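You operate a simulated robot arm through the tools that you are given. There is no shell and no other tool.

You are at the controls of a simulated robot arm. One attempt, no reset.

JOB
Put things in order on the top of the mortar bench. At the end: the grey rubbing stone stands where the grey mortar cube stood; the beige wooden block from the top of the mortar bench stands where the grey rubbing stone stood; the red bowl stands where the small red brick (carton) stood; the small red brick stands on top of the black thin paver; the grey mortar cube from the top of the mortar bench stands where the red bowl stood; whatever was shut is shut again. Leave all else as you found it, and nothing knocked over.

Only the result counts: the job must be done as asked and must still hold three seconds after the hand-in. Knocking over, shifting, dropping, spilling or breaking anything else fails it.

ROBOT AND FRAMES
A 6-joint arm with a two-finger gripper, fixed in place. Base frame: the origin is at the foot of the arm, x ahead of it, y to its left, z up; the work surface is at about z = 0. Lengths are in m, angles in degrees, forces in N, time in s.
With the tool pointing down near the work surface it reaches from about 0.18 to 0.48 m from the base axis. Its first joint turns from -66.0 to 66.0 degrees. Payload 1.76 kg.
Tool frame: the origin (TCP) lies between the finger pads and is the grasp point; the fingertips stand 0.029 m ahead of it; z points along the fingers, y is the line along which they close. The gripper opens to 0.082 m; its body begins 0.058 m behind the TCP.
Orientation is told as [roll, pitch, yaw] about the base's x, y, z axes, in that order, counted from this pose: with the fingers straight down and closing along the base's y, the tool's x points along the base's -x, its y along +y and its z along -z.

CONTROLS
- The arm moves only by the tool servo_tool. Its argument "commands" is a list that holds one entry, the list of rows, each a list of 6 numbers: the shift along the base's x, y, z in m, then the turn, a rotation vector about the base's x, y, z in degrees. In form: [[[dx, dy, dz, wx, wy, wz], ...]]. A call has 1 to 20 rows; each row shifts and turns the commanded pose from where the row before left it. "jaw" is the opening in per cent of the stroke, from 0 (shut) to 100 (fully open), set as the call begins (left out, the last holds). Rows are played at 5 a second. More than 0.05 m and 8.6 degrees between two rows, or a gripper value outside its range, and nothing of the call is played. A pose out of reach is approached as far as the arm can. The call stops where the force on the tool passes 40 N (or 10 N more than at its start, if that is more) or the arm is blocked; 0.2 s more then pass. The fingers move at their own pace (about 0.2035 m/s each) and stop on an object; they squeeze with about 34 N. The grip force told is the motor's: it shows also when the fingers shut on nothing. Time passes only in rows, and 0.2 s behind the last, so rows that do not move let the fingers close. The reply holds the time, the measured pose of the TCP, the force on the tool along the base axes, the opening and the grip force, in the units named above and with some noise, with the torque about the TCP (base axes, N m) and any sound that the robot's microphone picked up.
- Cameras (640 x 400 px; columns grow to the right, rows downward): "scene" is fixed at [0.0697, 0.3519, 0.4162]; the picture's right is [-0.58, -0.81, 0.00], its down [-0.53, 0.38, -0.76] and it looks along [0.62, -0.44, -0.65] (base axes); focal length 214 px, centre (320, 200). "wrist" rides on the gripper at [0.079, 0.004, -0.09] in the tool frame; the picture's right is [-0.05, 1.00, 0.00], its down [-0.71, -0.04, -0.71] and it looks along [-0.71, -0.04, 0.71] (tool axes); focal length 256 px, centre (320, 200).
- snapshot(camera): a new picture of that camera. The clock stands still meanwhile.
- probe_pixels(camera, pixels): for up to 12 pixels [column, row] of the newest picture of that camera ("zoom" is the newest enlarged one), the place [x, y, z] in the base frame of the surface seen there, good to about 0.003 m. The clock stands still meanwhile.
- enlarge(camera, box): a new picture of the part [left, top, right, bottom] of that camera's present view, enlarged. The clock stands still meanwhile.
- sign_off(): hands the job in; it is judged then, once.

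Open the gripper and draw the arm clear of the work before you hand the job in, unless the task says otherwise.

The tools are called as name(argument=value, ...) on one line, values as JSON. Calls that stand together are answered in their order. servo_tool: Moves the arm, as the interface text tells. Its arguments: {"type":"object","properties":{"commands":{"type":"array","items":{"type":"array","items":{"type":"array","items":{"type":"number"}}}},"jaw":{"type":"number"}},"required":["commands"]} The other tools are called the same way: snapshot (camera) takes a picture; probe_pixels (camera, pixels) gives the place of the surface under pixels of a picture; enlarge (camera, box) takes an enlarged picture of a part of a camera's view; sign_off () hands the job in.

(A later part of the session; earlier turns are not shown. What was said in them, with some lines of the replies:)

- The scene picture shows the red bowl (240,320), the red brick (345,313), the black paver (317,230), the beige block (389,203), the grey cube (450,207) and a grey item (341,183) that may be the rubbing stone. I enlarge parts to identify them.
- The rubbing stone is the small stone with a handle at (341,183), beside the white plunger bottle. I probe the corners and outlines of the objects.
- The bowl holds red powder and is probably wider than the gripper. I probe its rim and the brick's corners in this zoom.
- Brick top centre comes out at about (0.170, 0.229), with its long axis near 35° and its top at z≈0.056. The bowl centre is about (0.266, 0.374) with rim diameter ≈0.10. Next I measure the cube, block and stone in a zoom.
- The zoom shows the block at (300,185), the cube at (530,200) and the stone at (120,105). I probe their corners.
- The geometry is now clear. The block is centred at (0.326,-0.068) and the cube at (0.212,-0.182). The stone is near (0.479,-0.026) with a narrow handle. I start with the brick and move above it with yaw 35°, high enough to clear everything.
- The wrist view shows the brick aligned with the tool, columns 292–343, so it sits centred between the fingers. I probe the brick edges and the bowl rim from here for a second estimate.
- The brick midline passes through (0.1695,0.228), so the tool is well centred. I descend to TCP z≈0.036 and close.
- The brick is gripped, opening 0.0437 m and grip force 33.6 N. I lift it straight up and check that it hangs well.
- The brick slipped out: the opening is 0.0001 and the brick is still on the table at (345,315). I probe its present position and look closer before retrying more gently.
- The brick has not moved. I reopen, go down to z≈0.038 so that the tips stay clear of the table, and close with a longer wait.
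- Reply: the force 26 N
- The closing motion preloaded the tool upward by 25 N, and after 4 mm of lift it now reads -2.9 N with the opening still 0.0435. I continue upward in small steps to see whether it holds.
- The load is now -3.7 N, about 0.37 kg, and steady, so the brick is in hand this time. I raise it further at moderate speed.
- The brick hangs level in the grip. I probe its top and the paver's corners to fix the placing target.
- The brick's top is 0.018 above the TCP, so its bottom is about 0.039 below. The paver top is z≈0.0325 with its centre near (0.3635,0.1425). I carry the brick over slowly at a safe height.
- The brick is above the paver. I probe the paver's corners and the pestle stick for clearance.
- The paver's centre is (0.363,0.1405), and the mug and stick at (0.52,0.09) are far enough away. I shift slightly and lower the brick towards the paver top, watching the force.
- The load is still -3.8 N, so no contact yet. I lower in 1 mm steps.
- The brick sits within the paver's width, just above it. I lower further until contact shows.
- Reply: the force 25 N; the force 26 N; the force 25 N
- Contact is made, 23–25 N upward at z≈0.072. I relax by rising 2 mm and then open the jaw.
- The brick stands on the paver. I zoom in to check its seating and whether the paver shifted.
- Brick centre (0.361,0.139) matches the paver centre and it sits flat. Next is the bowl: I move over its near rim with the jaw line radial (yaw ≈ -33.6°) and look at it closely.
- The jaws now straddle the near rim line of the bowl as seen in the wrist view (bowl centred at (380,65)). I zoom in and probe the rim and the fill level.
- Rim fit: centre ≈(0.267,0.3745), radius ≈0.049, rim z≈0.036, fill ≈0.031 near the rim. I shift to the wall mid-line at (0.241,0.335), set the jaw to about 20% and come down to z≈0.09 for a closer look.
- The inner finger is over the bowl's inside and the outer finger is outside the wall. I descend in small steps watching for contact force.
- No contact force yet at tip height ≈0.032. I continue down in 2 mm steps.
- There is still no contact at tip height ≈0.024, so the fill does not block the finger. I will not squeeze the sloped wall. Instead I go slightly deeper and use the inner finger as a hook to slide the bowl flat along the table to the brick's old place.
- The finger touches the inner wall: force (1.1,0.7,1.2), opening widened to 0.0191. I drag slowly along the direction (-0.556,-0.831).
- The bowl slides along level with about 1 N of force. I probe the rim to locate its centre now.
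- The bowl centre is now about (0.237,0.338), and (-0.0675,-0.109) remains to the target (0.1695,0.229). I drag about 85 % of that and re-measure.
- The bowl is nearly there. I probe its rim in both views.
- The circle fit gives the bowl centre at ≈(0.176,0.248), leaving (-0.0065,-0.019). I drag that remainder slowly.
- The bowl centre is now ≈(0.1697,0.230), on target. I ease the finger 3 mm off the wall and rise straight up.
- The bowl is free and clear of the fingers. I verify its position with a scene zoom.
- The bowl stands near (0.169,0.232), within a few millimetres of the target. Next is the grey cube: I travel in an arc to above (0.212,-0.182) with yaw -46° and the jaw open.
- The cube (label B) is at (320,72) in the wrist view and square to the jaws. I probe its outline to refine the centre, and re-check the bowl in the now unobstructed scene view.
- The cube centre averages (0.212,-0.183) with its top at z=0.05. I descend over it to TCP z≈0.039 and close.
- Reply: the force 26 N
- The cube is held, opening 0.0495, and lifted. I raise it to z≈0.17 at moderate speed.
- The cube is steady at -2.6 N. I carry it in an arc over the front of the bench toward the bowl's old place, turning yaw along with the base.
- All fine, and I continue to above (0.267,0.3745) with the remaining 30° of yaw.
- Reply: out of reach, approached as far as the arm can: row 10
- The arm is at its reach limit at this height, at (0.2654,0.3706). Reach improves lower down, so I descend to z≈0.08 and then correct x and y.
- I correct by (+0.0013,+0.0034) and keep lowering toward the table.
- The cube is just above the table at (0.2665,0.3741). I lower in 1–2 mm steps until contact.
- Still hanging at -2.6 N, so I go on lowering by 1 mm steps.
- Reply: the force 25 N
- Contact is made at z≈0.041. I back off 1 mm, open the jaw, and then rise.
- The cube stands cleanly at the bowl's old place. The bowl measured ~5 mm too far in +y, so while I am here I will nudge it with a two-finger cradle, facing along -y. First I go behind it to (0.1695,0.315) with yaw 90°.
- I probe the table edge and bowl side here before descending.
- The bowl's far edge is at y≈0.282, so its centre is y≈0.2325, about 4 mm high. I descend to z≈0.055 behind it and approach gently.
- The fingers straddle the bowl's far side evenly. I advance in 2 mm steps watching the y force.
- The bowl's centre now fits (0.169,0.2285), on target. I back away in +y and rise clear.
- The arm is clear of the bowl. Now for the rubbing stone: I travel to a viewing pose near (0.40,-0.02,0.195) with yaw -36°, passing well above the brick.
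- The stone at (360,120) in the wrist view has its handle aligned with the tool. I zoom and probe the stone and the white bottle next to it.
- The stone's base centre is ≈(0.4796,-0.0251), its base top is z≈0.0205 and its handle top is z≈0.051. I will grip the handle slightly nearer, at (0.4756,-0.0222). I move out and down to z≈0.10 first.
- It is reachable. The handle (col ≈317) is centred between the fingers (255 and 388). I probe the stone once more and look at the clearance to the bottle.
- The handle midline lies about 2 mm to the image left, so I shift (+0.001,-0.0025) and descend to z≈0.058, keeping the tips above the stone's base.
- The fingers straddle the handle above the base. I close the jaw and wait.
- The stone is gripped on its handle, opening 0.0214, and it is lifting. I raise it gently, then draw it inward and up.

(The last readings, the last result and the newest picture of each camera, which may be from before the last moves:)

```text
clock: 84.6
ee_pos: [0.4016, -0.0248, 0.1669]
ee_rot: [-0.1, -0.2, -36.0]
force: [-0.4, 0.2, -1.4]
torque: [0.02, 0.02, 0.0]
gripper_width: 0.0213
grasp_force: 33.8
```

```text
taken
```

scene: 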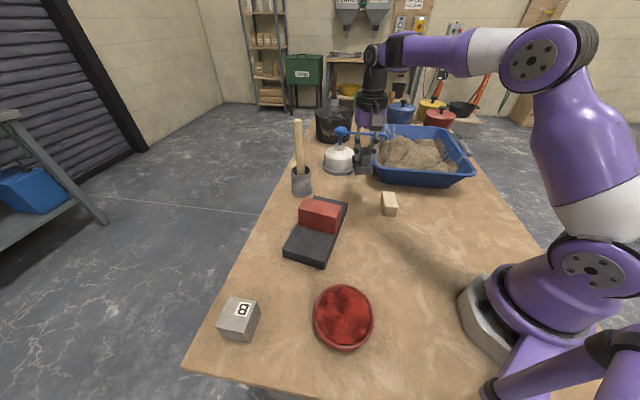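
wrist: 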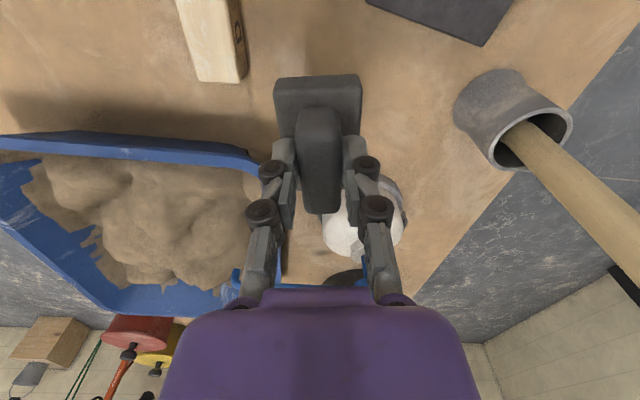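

The stone is held level and everything else is untouched. I carry it inward, then to above the cube's old place (0.2085,-0.1813 for the TCP).

servo_tool(commands=[[[-0.01, -0.003, 0, 0, 0, 0], [-0.017, -0.0054, 0, 0, 0, 0], [-0.017, -0.0054, 0, 0, 0, 0], [-0.017, -0.0054, 0, 0, 0, 0], [-0.017, -0.0054, 0, 0, 0, 0], [-0.017, -0.0054, 0, 0, 0, 0], [-0.0165, -0.005, 0, 0, 0, 0], [-0.0102, -0.0152, 0, 0, 0, 0], [-0.0102, -0.0152, 0, 0, 0, 0], [-0.0102, -0.0152, 0, 0, 0, 0], [-0.0102, -0.0152, 0, 0, 0, 0], [-0.0102, -0.0152, 0, 0, 0, 0], [-0.0102, -0.0152, 0, 0, 0, 0], [-0.0102, -0.0152, 0, 0, 0, 0], [-0.0102, -0.0152, 0, 0, 0, 0], [0, 0, 0, 0, 0, 0]]])

snapshot(camera="wrist")

snapshot(camera="scene")

```text
clock: 88.0
ee_pos: [0.21, -0.1812, 0.1667]
ee_rot: [-0.1, -0.1, -35.9]
force: [-0.4, 1.0, -1.0]
torque: [-0.01, -0.01, -0.02]
gripper_width: 0.0214
grasp_force: 33.9
```

```text
taken
```

wrist: 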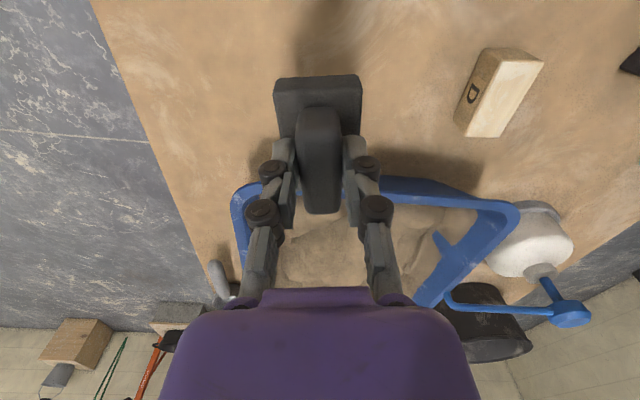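

```text
taken
```

scene: 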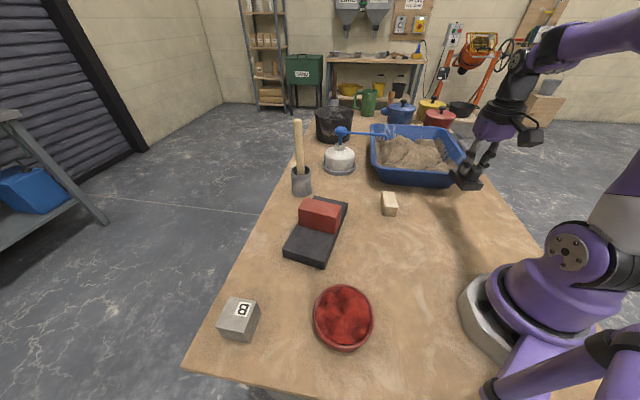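

I probe the held stone's front edge to check its offset to the TCP before lowering.

probe_pixels(camera="wrist", pixels=[[278, 90], [359, 88], [318, 80], [302, 115], [336, 115], [318, 200], [318, 120]])

```text
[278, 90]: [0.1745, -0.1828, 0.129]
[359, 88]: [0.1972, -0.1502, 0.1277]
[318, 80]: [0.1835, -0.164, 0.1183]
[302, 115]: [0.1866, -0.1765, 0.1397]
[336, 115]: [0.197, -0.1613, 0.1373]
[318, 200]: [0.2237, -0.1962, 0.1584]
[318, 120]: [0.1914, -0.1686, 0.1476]
```

The stone's centre is at ≈(0.2115,-0.185), target (0.212,-0.183). I shift +1.5 mm in y and lower to just above the table.

servo_tool(commands=[[[0, 0.0015, -0.01, 0, 0, 0], [0, 0, -0.018, 0, 0, 0], [0, 0, -0.018, 0, 0, 0], [0, 0, -0.018, 0, 0, 0], [0, 0, -0.018, 0, 0, 0], [0, 0, -0.014, 0, 0, 0], [0, 0, -0.007, 0, 0, 0], [0, 0, 0, 0, 0, 0]]])

servo_tool(commands=[[[0, 0, -0.001, 0, 0, 0], [0, 0, -0.001, 0, 0, 0], [0, 0, 0, 0, 0, 0]]])

servo_tool(commands=[[[0, 0, -0.001, 0, 0, 0], [0, 0, 0, 0, 0, 0]]])

```text
clock: 89.8
ee_pos: [0.209, -0.1793, 0.0623]
ee_rot: [-0.1, -0.1, -35.9]
force: [1.0, -0.1, -2.3]
torque: [0.01, 0.02, -0.04]
gripper_width: 0.0215
grasp_force: 34.8
```

```text
clock: 90.6
ee_pos: [0.2088, -0.1798, 0.0615]
ee_rot: [-0.1, 0.0, -35.9]
force: [-0.1, 0.3, -1.9]
torque: [-0.02, 0.0, 0.0]
gripper_width: 0.0214
grasp_force: 34.5
```

```text
clock: 91.2
ee_pos: [0.209, -0.1795, 0.0602]
ee_rot: [-0.1, 0.0, -36.0]
force: [-0.7, 0.5, -1.4]
torque: [0.01, 0.03, 0.01]
gripper_width: 0.0214
grasp_force: 34.0
```

Not touching yet, so I continue with 1 mm steps.

servo_tool(commands=[[[0, 0, -0.001, 0, 0, 0], [0, 0, 0, 0, 0, 0]]])

servo_tool(commands=[[[0, 0, -0.001, 0, 0, 0], [0, 0, 0, 0, 0, 0]]])

servo_tool(commands=[[[0, 0, -0.001, 0, 0, 0], [0, 0, 0, 0, 0, 0]]])

```text
clock: 91.8
ee_pos: [0.21, -0.1803, 0.0603]
ee_rot: [-0.1, -0.1, -36.0]
force: [-1.0, -0.1, -2.8]
torque: [0.03, -0.01, -0.01]
gripper_width: 0.0217
grasp_force: 34.4
```

```text
clock: 92.4
ee_pos: [0.2084, -0.1791, 0.058]
ee_rot: [-0.1, 0.0, -36.0]
force: [-1.0, 0.3, -2.0]
torque: [0.0, 0.0, 0.02]
gripper_width: 0.0213
grasp_force: 33.9
```

```text
clock: 93.0
ee_pos: [0.2091, -0.1793, 0.0568]
ee_rot: [0.0, 0.0, -36.0]
force: [-7.3, 6.0, 25.0]
torque: [-0.01, -0.09, -0.01]
gripper_width: 0.0215
grasp_force: 33.7
```

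Contact is made at z≈0.057. I back off 1 mm, open, and check before rising.

servo_tool(commands=[[[0, 0, 0.001, 0, 0, 0], [0, 0, 0, 0, 0, 0]]])

servo_tool(commands=[[[0, 0, 0, 0, 0, 0], [0, 0, 0, 0, 0, 0]]], jaw=70)

servo_tool(commands=[[[0, 0, 0.01, 0, 0, 0], [0, 0, 0.02, 0, 0, 0], [0, 0, 0.03, 0, 0, 0], [0, 0, 0.03, 0, 0, 0], [0, 0, 0.03, 0, 0, 0], [0, 0, 0, 0, 0, 0]]])

snapshot(camera="wrist")

snapshot(camera="scene")

```text
clock: 93.6
ee_pos: [0.2095, -0.1792, 0.0588]
ee_rot: [-0.1, 0.0, -35.9]
force: [-0.7, -0.5, -1.3]
torque: [0.02, 0.02, 0.03]
gripper_width: 0.0213
grasp_force: 33.3
```

```text
clock: 94.2
ee_pos: [0.2093, -0.1797, 0.0575]
ee_rot: [-0.1, -0.1, -36.0]
force: [-0.2, 0.3, -0.3]
torque: [-0.01, -0.01, 0.02]
gripper_width: 0.0576
grasp_force: 0.0
```

```text
clock: 95.6
ee_pos: [0.2079, -0.178, 0.178]
ee_rot: [-0.1, 0.0, -35.9]
force: [0.5, -0.2, -0.7]
torque: [-0.04, 0.01, 0.02]
gripper_width: 0.0573
grasp_force: 0.1
```

```text
taken
```

wrist: 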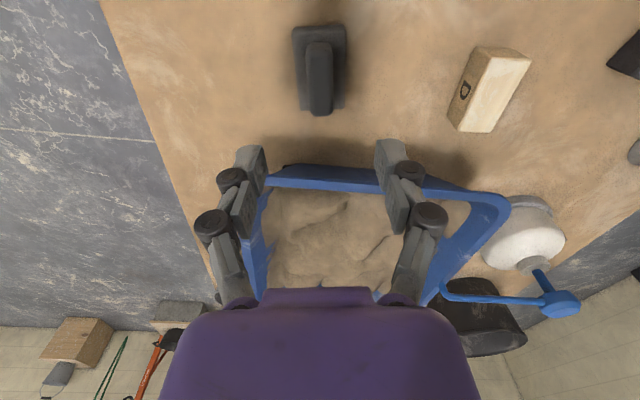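

```text
taken
```

scene: 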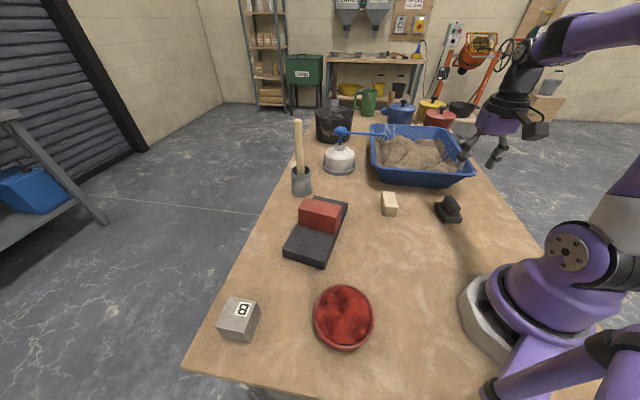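

The stone stands at the cube's old place. I check its centre by probing and also re-measure the block.

probe_pixels(camera="wrist", pixels=[[295, 36], [344, 32], [302, 106], [341, 104], [318, 60], [476, 52], [528, 65], [488, 130], [452, 122], [497, 62], [470, 128]])

enlarge(camera="scene", box=[360, 170, 490, 250])

```text
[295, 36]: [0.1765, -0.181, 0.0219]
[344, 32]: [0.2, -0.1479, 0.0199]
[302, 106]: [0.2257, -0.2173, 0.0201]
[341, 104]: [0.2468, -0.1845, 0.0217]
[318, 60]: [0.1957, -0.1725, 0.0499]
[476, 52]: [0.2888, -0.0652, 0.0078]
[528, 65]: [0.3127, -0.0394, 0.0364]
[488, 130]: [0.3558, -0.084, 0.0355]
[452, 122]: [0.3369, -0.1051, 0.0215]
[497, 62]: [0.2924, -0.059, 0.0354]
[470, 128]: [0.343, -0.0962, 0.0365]
```

```text
4.92 times, centred on (425, 210) of scene
```

zoom: 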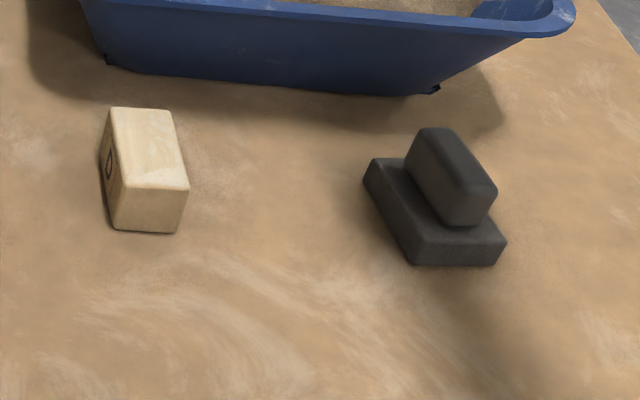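

The stone centre (0.2123,-0.1827) is right on target. The last item is the beige block, centred at (0.326,-0.0685) with its long axis at about -42°. I move above it with yaw -42°, aiming about 4 mm nearer than its centre to save reach later.

servo_tool(commands=[[[0.0144, 0.014, -0.0072, 0, 0, -0.76], [0.0144, 0.014, -0.0072, 0, 0, -0.76], [0.0144, 0.014, -0.0072, 0, 0, -0.76], [0.0144, 0.014, -0.0072, 0, 0, -0.76], [0.0144, 0.014, -0.0072, 0, 0, -0.76], [0.0144, 0.014, -0.0072, 0, 0, -0.76], [0.0144, 0.014, -0.0072, 0, 0, -0.76], [0.0144, 0.014, -0.0072, 0, 0, -0.76], [0, 0, 0, 0, 0, 0]]], jaw=80)

snapshot(camera="wrist")

```text
clock: 97.6
ee_pos: [0.324, -0.0682, 0.1221]
ee_rot: [-0.1, 0.0, -42.2]
force: [0.5, 0.6, 0.7]
torque: [0.0, -0.02, 0.0]
gripper_width: 0.0653
grasp_force: 0.0
```

```text
taken
```

wrist: 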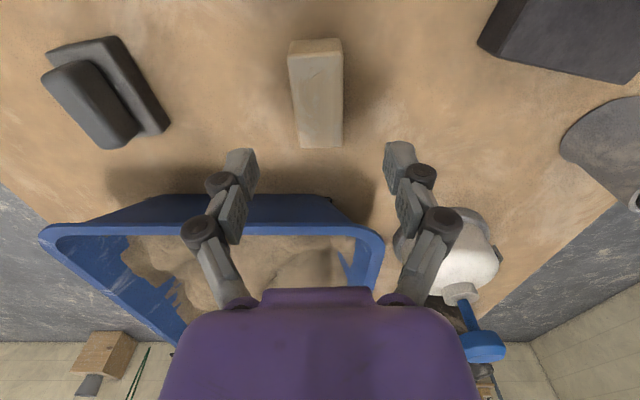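

The block is aligned vertically at col ≈317, between the fingers (243 and 400). I probe its corners.

probe_pixels(camera="wrist", pixels=[[291, 56], [341, 54], [300, 145], [340, 145], [318, 100], [296, 100], [341, 100], [290, 46]])

```text
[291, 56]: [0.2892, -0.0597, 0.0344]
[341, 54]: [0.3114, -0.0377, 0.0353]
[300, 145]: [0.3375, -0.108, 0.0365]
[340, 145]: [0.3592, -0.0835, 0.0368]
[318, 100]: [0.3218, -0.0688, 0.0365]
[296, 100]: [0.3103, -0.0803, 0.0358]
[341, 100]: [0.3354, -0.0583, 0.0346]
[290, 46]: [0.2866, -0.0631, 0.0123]
```

The block's midline passes within 2 mm of the TCP. I shift -2 mm in x and descend to z≈0.040, then close.

servo_tool(commands=[[[-0.002, 0, -0.02, 0, 0, 0], [0, 0, -0.025, 0, 0, 0], [0, 0, -0.02, 0, 0, 0], [0, 0, -0.012, 0, 0, 0], [0, 0, -0.005, 0, 0, 0], [0, 0, 0, 0, 0, 0]]])

servo_tool(commands=[[[0, 0, 0, 0, 0, 0], [0, 0, 0, 0, 0, 0], [0, 0, 0, 0, 0, 0], [0, 0, 0, 0, 0, 0]]], jaw=0)

servo_tool(commands=[[[0, 0, 0.002, 0, 0, 0], [0, 0, 0.003, 0, 0, 0], [0, 0, 0.004, 0, 0, 0], [0, 0, 0.006, 0, 0, 0], [0, 0, 0, 0, 0, 0]]])

snapshot(camera="wrist")

```text
clock: 99.0
ee_pos: [0.3218, -0.0677, 0.0384]
ee_rot: [-0.1, 0.0, -42.1]
force: [-0.2, 0.5, -0.3]
torque: [0.01, 0.02, -0.01]
gripper_width: 0.0656
grasp_force: 0.0
```

```text
clock: 100.0
ee_pos: [0.3224, -0.0678, 0.0394]
ee_rot: [-0.1, -0.1, -42.0]
force: [-1.0, -1.0, 10.5]
torque: [-0.08, 0.06, -0.02]
gripper_width: 0.0349
grasp_force: 33.6
```

```text
clock: 101.2
ee_pos: [0.3207, -0.0686, 0.0548]
ee_rot: [-0.1, -0.1, -42.2]
force: [0.4, 0.6, -0.5]
torque: [-0.03, -0.01, -0.01]
gripper_width: 0.035
grasp_force: 34.3
```

```text
taken
```

wrist: 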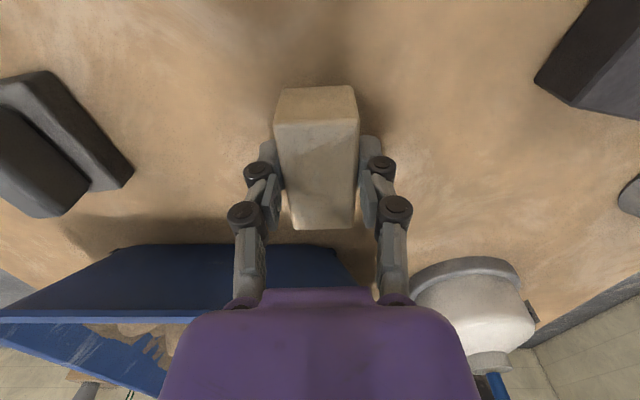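

The block is held, opening 0.035. I raise it to z≈0.12 and probe its offset to the TCP.

servo_tool(commands=[[[0, 0, 0.01, 0, 0, 0], [0, 0, 0.012, 0, 0, 0], [0, 0, 0.012, 0, 0, 0], [0, 0, 0.012, 0, 0, 0], [0, 0, 0.012, 0, 0, 0], [0, 0, 0.008, 0, 0, 0], [0, 0, 0, 0, 0, 0]]])

snapshot(camera="wrist")

probe_pixels(camera="wrist", pixels=[[278, 126], [355, 124], [295, 223], [350, 223], [317, 170], [317, 100]])

```text
clock: 102.8
ee_pos: [0.3228, -0.067, 0.12]
ee_rot: [-0.1, 0.1, -42.2]
force: [0.3, 0.4, -0.4]
torque: [-0.03, -0.03, 0.01]
gripper_width: 0.0349
grasp_force: 34.0
```

```text
taken
```

wrist: 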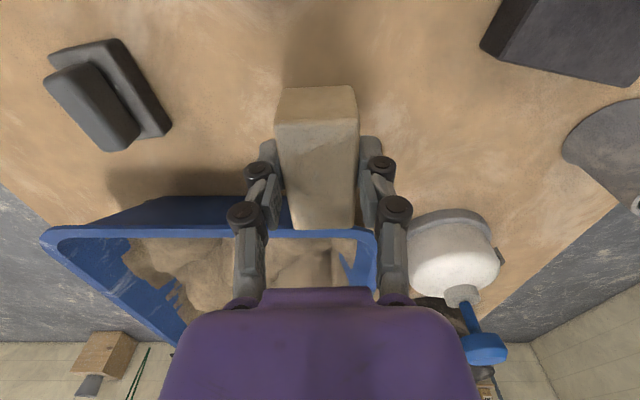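

```text
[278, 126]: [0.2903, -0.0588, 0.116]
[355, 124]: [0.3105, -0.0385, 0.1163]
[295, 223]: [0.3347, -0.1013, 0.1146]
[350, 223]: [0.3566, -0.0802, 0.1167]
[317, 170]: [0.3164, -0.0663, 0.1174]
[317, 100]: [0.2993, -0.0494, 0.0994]
```

The block centre sits about 3 mm beyond the TCP along its axis. I carry it to TCP (0.477,-0.0245) at z≈0.105 with yaw -36°, clear of the tray corner at (0.42,-0.10).

servo_tool(commands=[[[0.008, 0.0022, 0, 0, 0, 0.6], [0.015, 0.0042, 0, 0, 0, 0.6], [0.016, 0.0044, 0, 0, 0, 0.6], [0.016, 0.0044, 0, 0, 0, 0.6], [0.016, 0.0044, 0, 0, 0, 0.6], [0.016, 0.0044, -0.003, 0, 0, 0.6], [0.016, 0.0044, -0.004, 0, 0, 0.6], [0.016, 0.0044, -0.004, 0, 0, 0.6], [0.016, 0.0044, -0.004, 0, 0, 0.6], [0.012, 0.0034, 0, 0, 0, 0.6], [0.0072, 0.0016, 0, 0, 0, 0], [0, 0, 0, 0, 0, 0]]])

snapshot(camera="wrist")

snapshot(camera="scene")

```text
clock: 105.4
ee_pos: [0.4718, -0.0211, 0.1041]
ee_rot: [0.0, 0.0, -36.1]
force: [0.4, -0.6, -0.4]
torque: [-0.03, -0.01, -0.01]
gripper_width: 0.0352
grasp_force: 33.7
out of reach, approached as far as the arm can: row 11
```

```text
taken
```

wrist: 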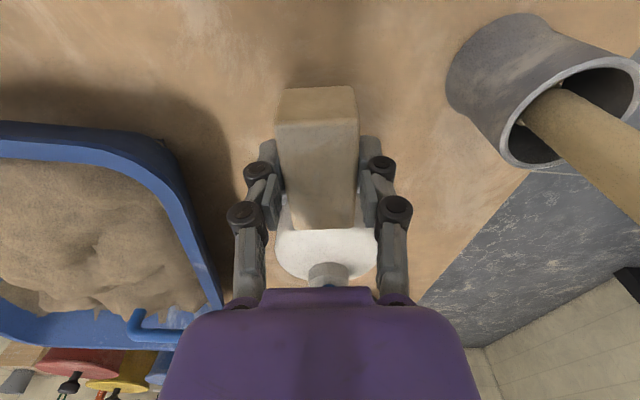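

```text
taken
```

scene: 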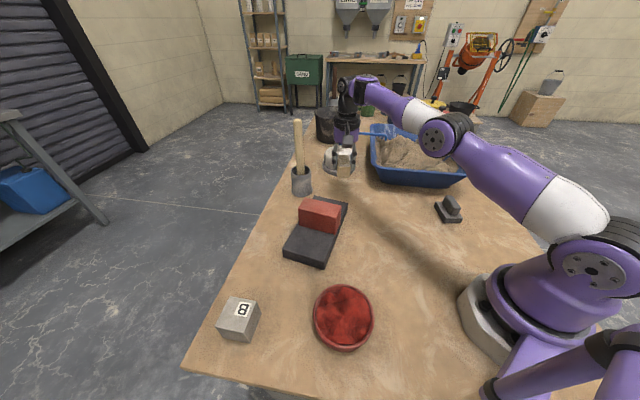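

Row 11 was clipped by reach, so the TCP is at (0.4718,-0.0211). I lower to z≈0.055 first, where reach is greater, then correct outward.

servo_tool(commands=[[[0, 0, -0.012, 0, 0, 0], [0, 0, -0.015, 0, 0, 0], [0, 0, -0.013, 0, 0, 0], [0, 0, -0.008, 0, 0, 0], [0.0025, -0.0017, 0, 0, 0, 0], [0.0025, -0.0017, 0, 0, 0, 0], [0, 0, 0, 0, 0, 0]]])

snapshot(camera="wrist")

probe_pixels(camera="wrist", pixels=[[278, 126], [355, 124], [295, 225], [350, 225], [317, 170]])

enlarge(camera="scene", box=[270, 70, 430, 210])

```text
clock: 107.0
ee_pos: [0.4764, -0.0243, 0.0563]
ee_rot: [-0.1, 0.1, -36.1]
force: [-0.3, -0.6, -0.3]
torque: [0.03, -0.01, -0.01]
gripper_width: 0.0345
grasp_force: 33.9
```

```text
taken
```

wrist: 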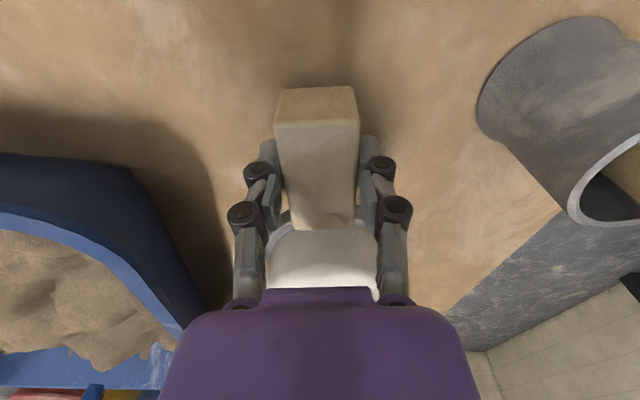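

```text
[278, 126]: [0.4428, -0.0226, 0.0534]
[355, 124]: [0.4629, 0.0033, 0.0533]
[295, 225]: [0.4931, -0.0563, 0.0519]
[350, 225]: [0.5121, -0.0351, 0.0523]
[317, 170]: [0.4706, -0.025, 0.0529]
```

```text
2.86 times, centred on (350, 140) of scene
```

zoom: 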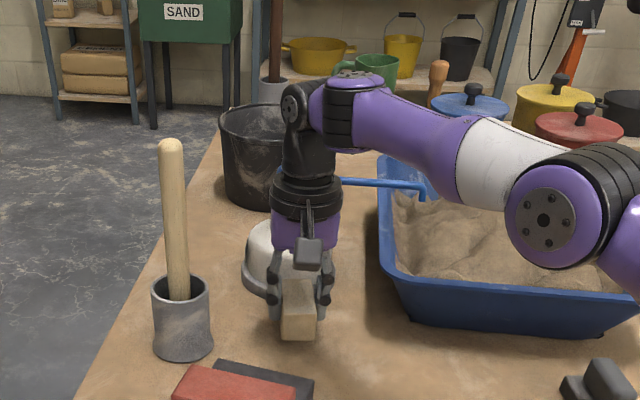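

The block's centre is ≈(0.478,-0.0277), target (0.479,-0.027). I lower it to the table.

servo_tool(commands=[[[0, 0, -0.006, 0, 0, 0], [0, 0, -0.005, 0, 0, 0], [0, 0, -0.003, 0, 0, 0], [0, 0, 0, 0, 0, 0]]])

servo_tool(commands=[[[0, 0, -0.001, 0, 0, 0], [0, 0, 0, 0, 0, 0]]])

servo_tool(commands=[[[0, 0, -0.001, 0, 0, 0], [0, 0, 0, 0, 0, 0]]])

```text
clock: 108.0
ee_pos: [0.4764, -0.0243, 0.0419]
ee_rot: [0.0, 0.0, -36.2]
force: [0.1, -0.1, -0.8]
torque: [-0.01, 0.02, -0.01]
gripper_width: 0.0348
grasp_force: 33.8
```

```text
clock: 108.6
ee_pos: [0.4765, -0.0259, 0.0403]
ee_rot: [-0.1, 0.0, -36.1]
force: [-0.3, 0.2, 0.2]
torque: [0.03, 0.03, 0.02]
gripper_width: 0.0348
grasp_force: 34.0
```

```text
clock: 109.2
ee_pos: [0.4775, -0.0252, 0.0407]
ee_rot: [-0.1, 0.0, -36.1]
force: [-0.2, 0.3, 0.0]
torque: [-0.02, 0.03, -0.03]
gripper_width: 0.0346
grasp_force: 34.1
```

No firm contact yet, so I keep lowering by 1 mm.

servo_tool(commands=[[[0, 0, -0.001, 0, 0, 0], [0, 0, 0, 0, 0, 0]]])

servo_tool(commands=[[[0, 0, -0.001, 0, 0, 0], [0, 0, 0, 0, 0, 0]]])

```text
clock: 109.8
ee_pos: [0.4774, -0.0249, 0.0387]
ee_rot: [-0.1, 0.0, -36.1]
force: [0.3, 0.3, 0.1]
torque: [0.0, 0.0, 0.03]
gripper_width: 0.0349
grasp_force: 33.9
```

```text
clock: 110.4
ee_pos: [0.4776, -0.0244, 0.0387]
ee_rot: [0.0, 0.0, -36.1]
force: [-3.4, -0.8, 12.0]
torque: [0.0, 0.11, 0.0]
gripper_width: 0.0348
grasp_force: 33.9
```

Contact is made (12 N). I open the jaw moderately and rise a little, still at this radius, then retreat inward.

servo_tool(commands=[[[0, 0, 0.0005, 0, 0, 0], [0, 0, 0, 0, 0, 0], [0, 0, 0, 0, 0, 0]]], jaw=75)

servo_tool(commands=[[[0, 0, 0.01, 0, 0, 0], [0, 0, 0.015, 0, 0, 0], [0, 0, 0.015, 0, 0, 0], [0, 0, 0.01, 0, 0, 0], [-0.008, 0, 0.015, 0, 0, 0], [-0.015, 0, 0.02, 0, 0, 0], [-0.02, 0, 0.02, 0, 0, 0], [-0.025, 0, 0.02, 0, 0, 0], [0, 0, 0, 0, 0, 0]]])

snapshot(camera="wrist")

snapshot(camera="scene")

```text
clock: 111.2
ee_pos: [0.4771, -0.0247, 0.0369]
ee_rot: [-0.1, -0.1, -36.1]
force: [0.8, -0.2, -0.6]
torque: [0.03, -0.01, -0.03]
gripper_width: 0.0613
grasp_force: 0.1
```

```text
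clock: 113.2
ee_pos: [0.4086, -0.0254, 0.1637]
ee_rot: [-0.1, -0.2, -36.0]
force: [0.1, -0.6, 0.8]
torque: [0.0, 0.03, -0.01]
gripper_width: 0.0615
grasp_force: 0.0
out of reach, approached as far as the arm can: row 6
```

```text
taken
```

wrist: 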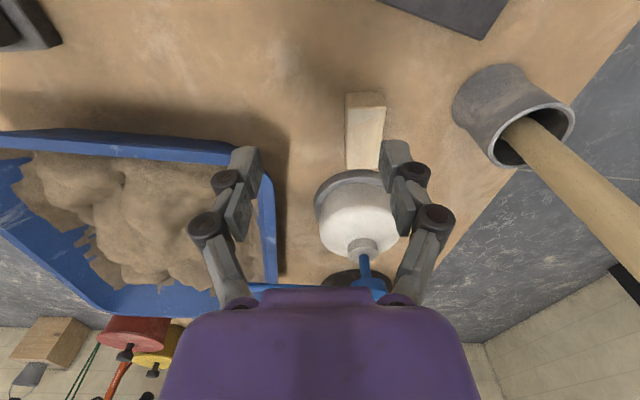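

```text
taken
```

scene: 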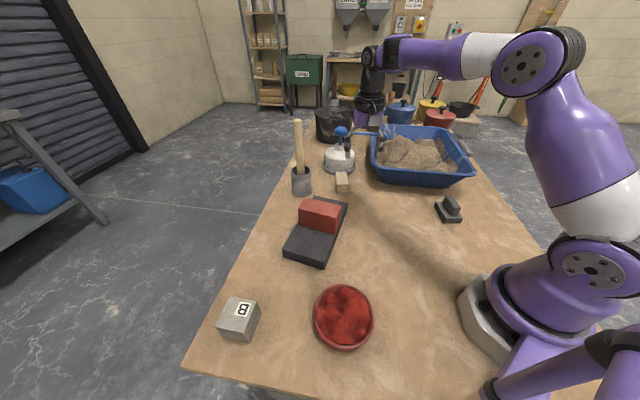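

All five pieces are in place. I draw the arm back to about its starting pose, then verify everything from the scene view.

servo_tool(commands=[[[-0.02, 0, 0.02, 0, 0, 4], [-0.02, 0, 0.02, 0, 0, 4], [-0.02, 0, 0.02, 0, 0, 4], [-0.02, 0, 0.02, 0, 0, 4], [-0.02, 0, 0.02, 0, 0, 4], [-0.02, 0, 0.02, 0, 0, 4], [-0.02, 0, 0.02, 0, 0, 4], [-0.02, 0, 0.02, 0, 0, 4], [-0.01, 0, 0.005, 0, 0, 4], [0, 0, 0, 0, 0, 0]]], jaw=100)

snapshot(camera="scene")

enlarge(camera="scene", box=[270, 100, 490, 240])

snapshot(camera="wrist")

```text
clock: 115.4
ee_pos: [0.238, -0.0255, 0.3284]
ee_rot: [0.0, 0.0, -0.1]
force: [0.0, -0.5, 0.6]
torque: [0.01, -0.03, 0.0]
gripper_width: 0.082
grasp_force: 0.0
```

```text
taken
```

scene: 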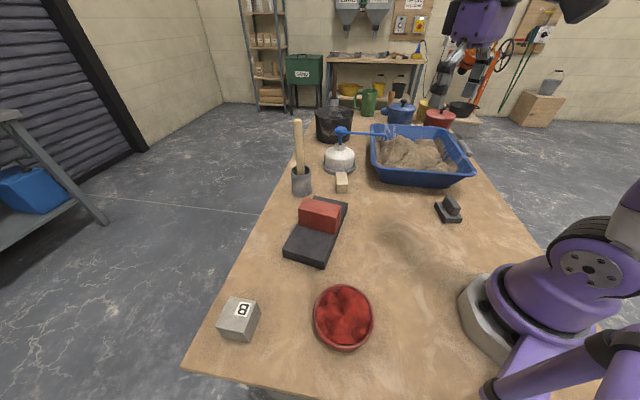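

```text
2.86 times, centred on (380, 170) of scene
```

zoom: 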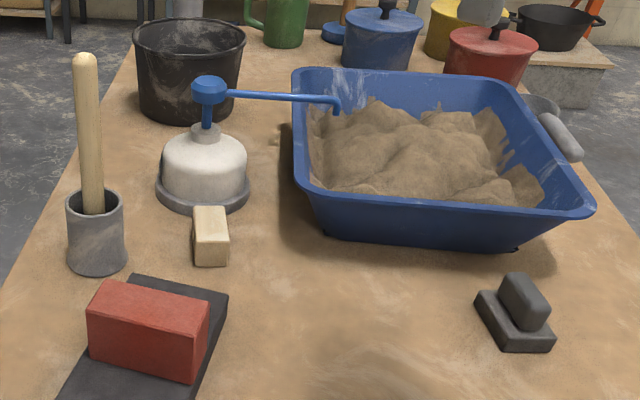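

```text
taken
```

wrist: 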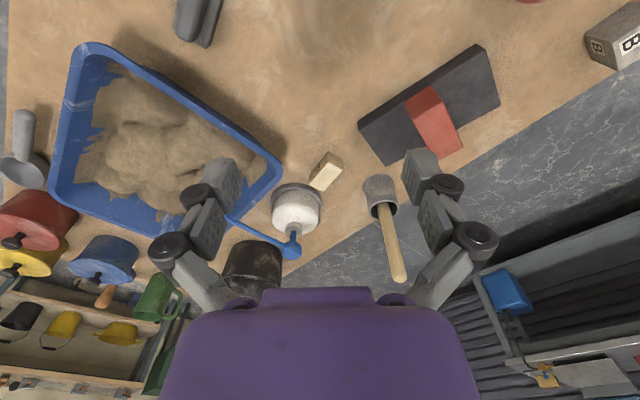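

The bottle, tray, mug and paver look unchanged from the first zoom. I do a last position check of the bowl, cube and block.

probe_pixels(camera="scene", pixels=[[315, 316], [343, 286], [372, 315], [344, 349], [228, 299], [259, 304], [246, 334], [219, 327], [338, 173], [348, 173], [349, 185], [337, 186]])

enlarge(camera="scene", box=[190, 180, 400, 380])

```text
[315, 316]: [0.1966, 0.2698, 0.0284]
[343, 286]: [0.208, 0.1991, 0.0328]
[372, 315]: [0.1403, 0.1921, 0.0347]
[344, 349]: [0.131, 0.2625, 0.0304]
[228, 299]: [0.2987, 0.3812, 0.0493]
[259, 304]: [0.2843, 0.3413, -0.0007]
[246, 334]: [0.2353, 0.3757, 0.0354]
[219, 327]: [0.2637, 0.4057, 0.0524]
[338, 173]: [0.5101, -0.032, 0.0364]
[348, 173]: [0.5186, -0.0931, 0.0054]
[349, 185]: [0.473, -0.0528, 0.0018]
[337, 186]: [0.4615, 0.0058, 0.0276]
```

```text
2.00 times, centred on (295, 280) of scene
```

zoom: 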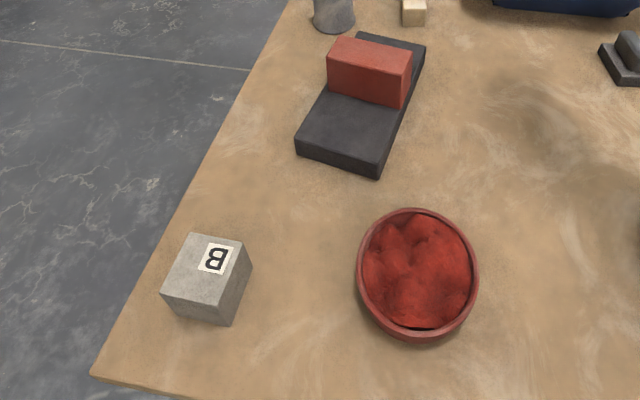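

The bowl centre is ≈(0.169,0.231), the cube is at ≈(0.267,0.376), and the block and stone stand in their places. The brick is flat on the paver, the gripper is open and the arm is clear. I hand the job in.

sign_off()

```text
The job is handed in.
```

I handed the job in with all five pieces where you asked and standing upright. By the probe readings, each is within about 3 mm of its target.

| Piece | Where it had to go | Target (x, y) in m | Measured (x, y) in m |
|---|---|---|---|
| Small red brick | centre of the black thin paver | (0.363, 0.141) | (0.361, 0.139) |
| Red bowl | where the red brick stood | (0.170, 0.229) | (0.169, 0.231) |
| Grey mortar cube | where the red bowl stood | (0.267, 0.375) | (0.267, 0.376) |
| Grey rubbing stone | where the mortar cube stood | (0.212, -0.183) | (0.212, -0.183) |
| Beige wooden block | where the rubbing stone stood | (0.479, -0.027) | (0.478, -0.028), probed just before release |

- **Brick:** The first grip slipped as I lifted it, but the brick did not move. The second grip held.
- **Bowl:** It was too wide for the gripper, so I slid it along the table with one finger inside the rim and then nudged it about 4 mm. It stayed level and nothing spilled.
- **Everything else:** In the last pictures, the paver, tray, pump bottle and mug with the stick look unchanged from the start. I opened nothing, so there was nothing to shut again.

At hand-in the gripper was open and the arm was back near its starting pose.
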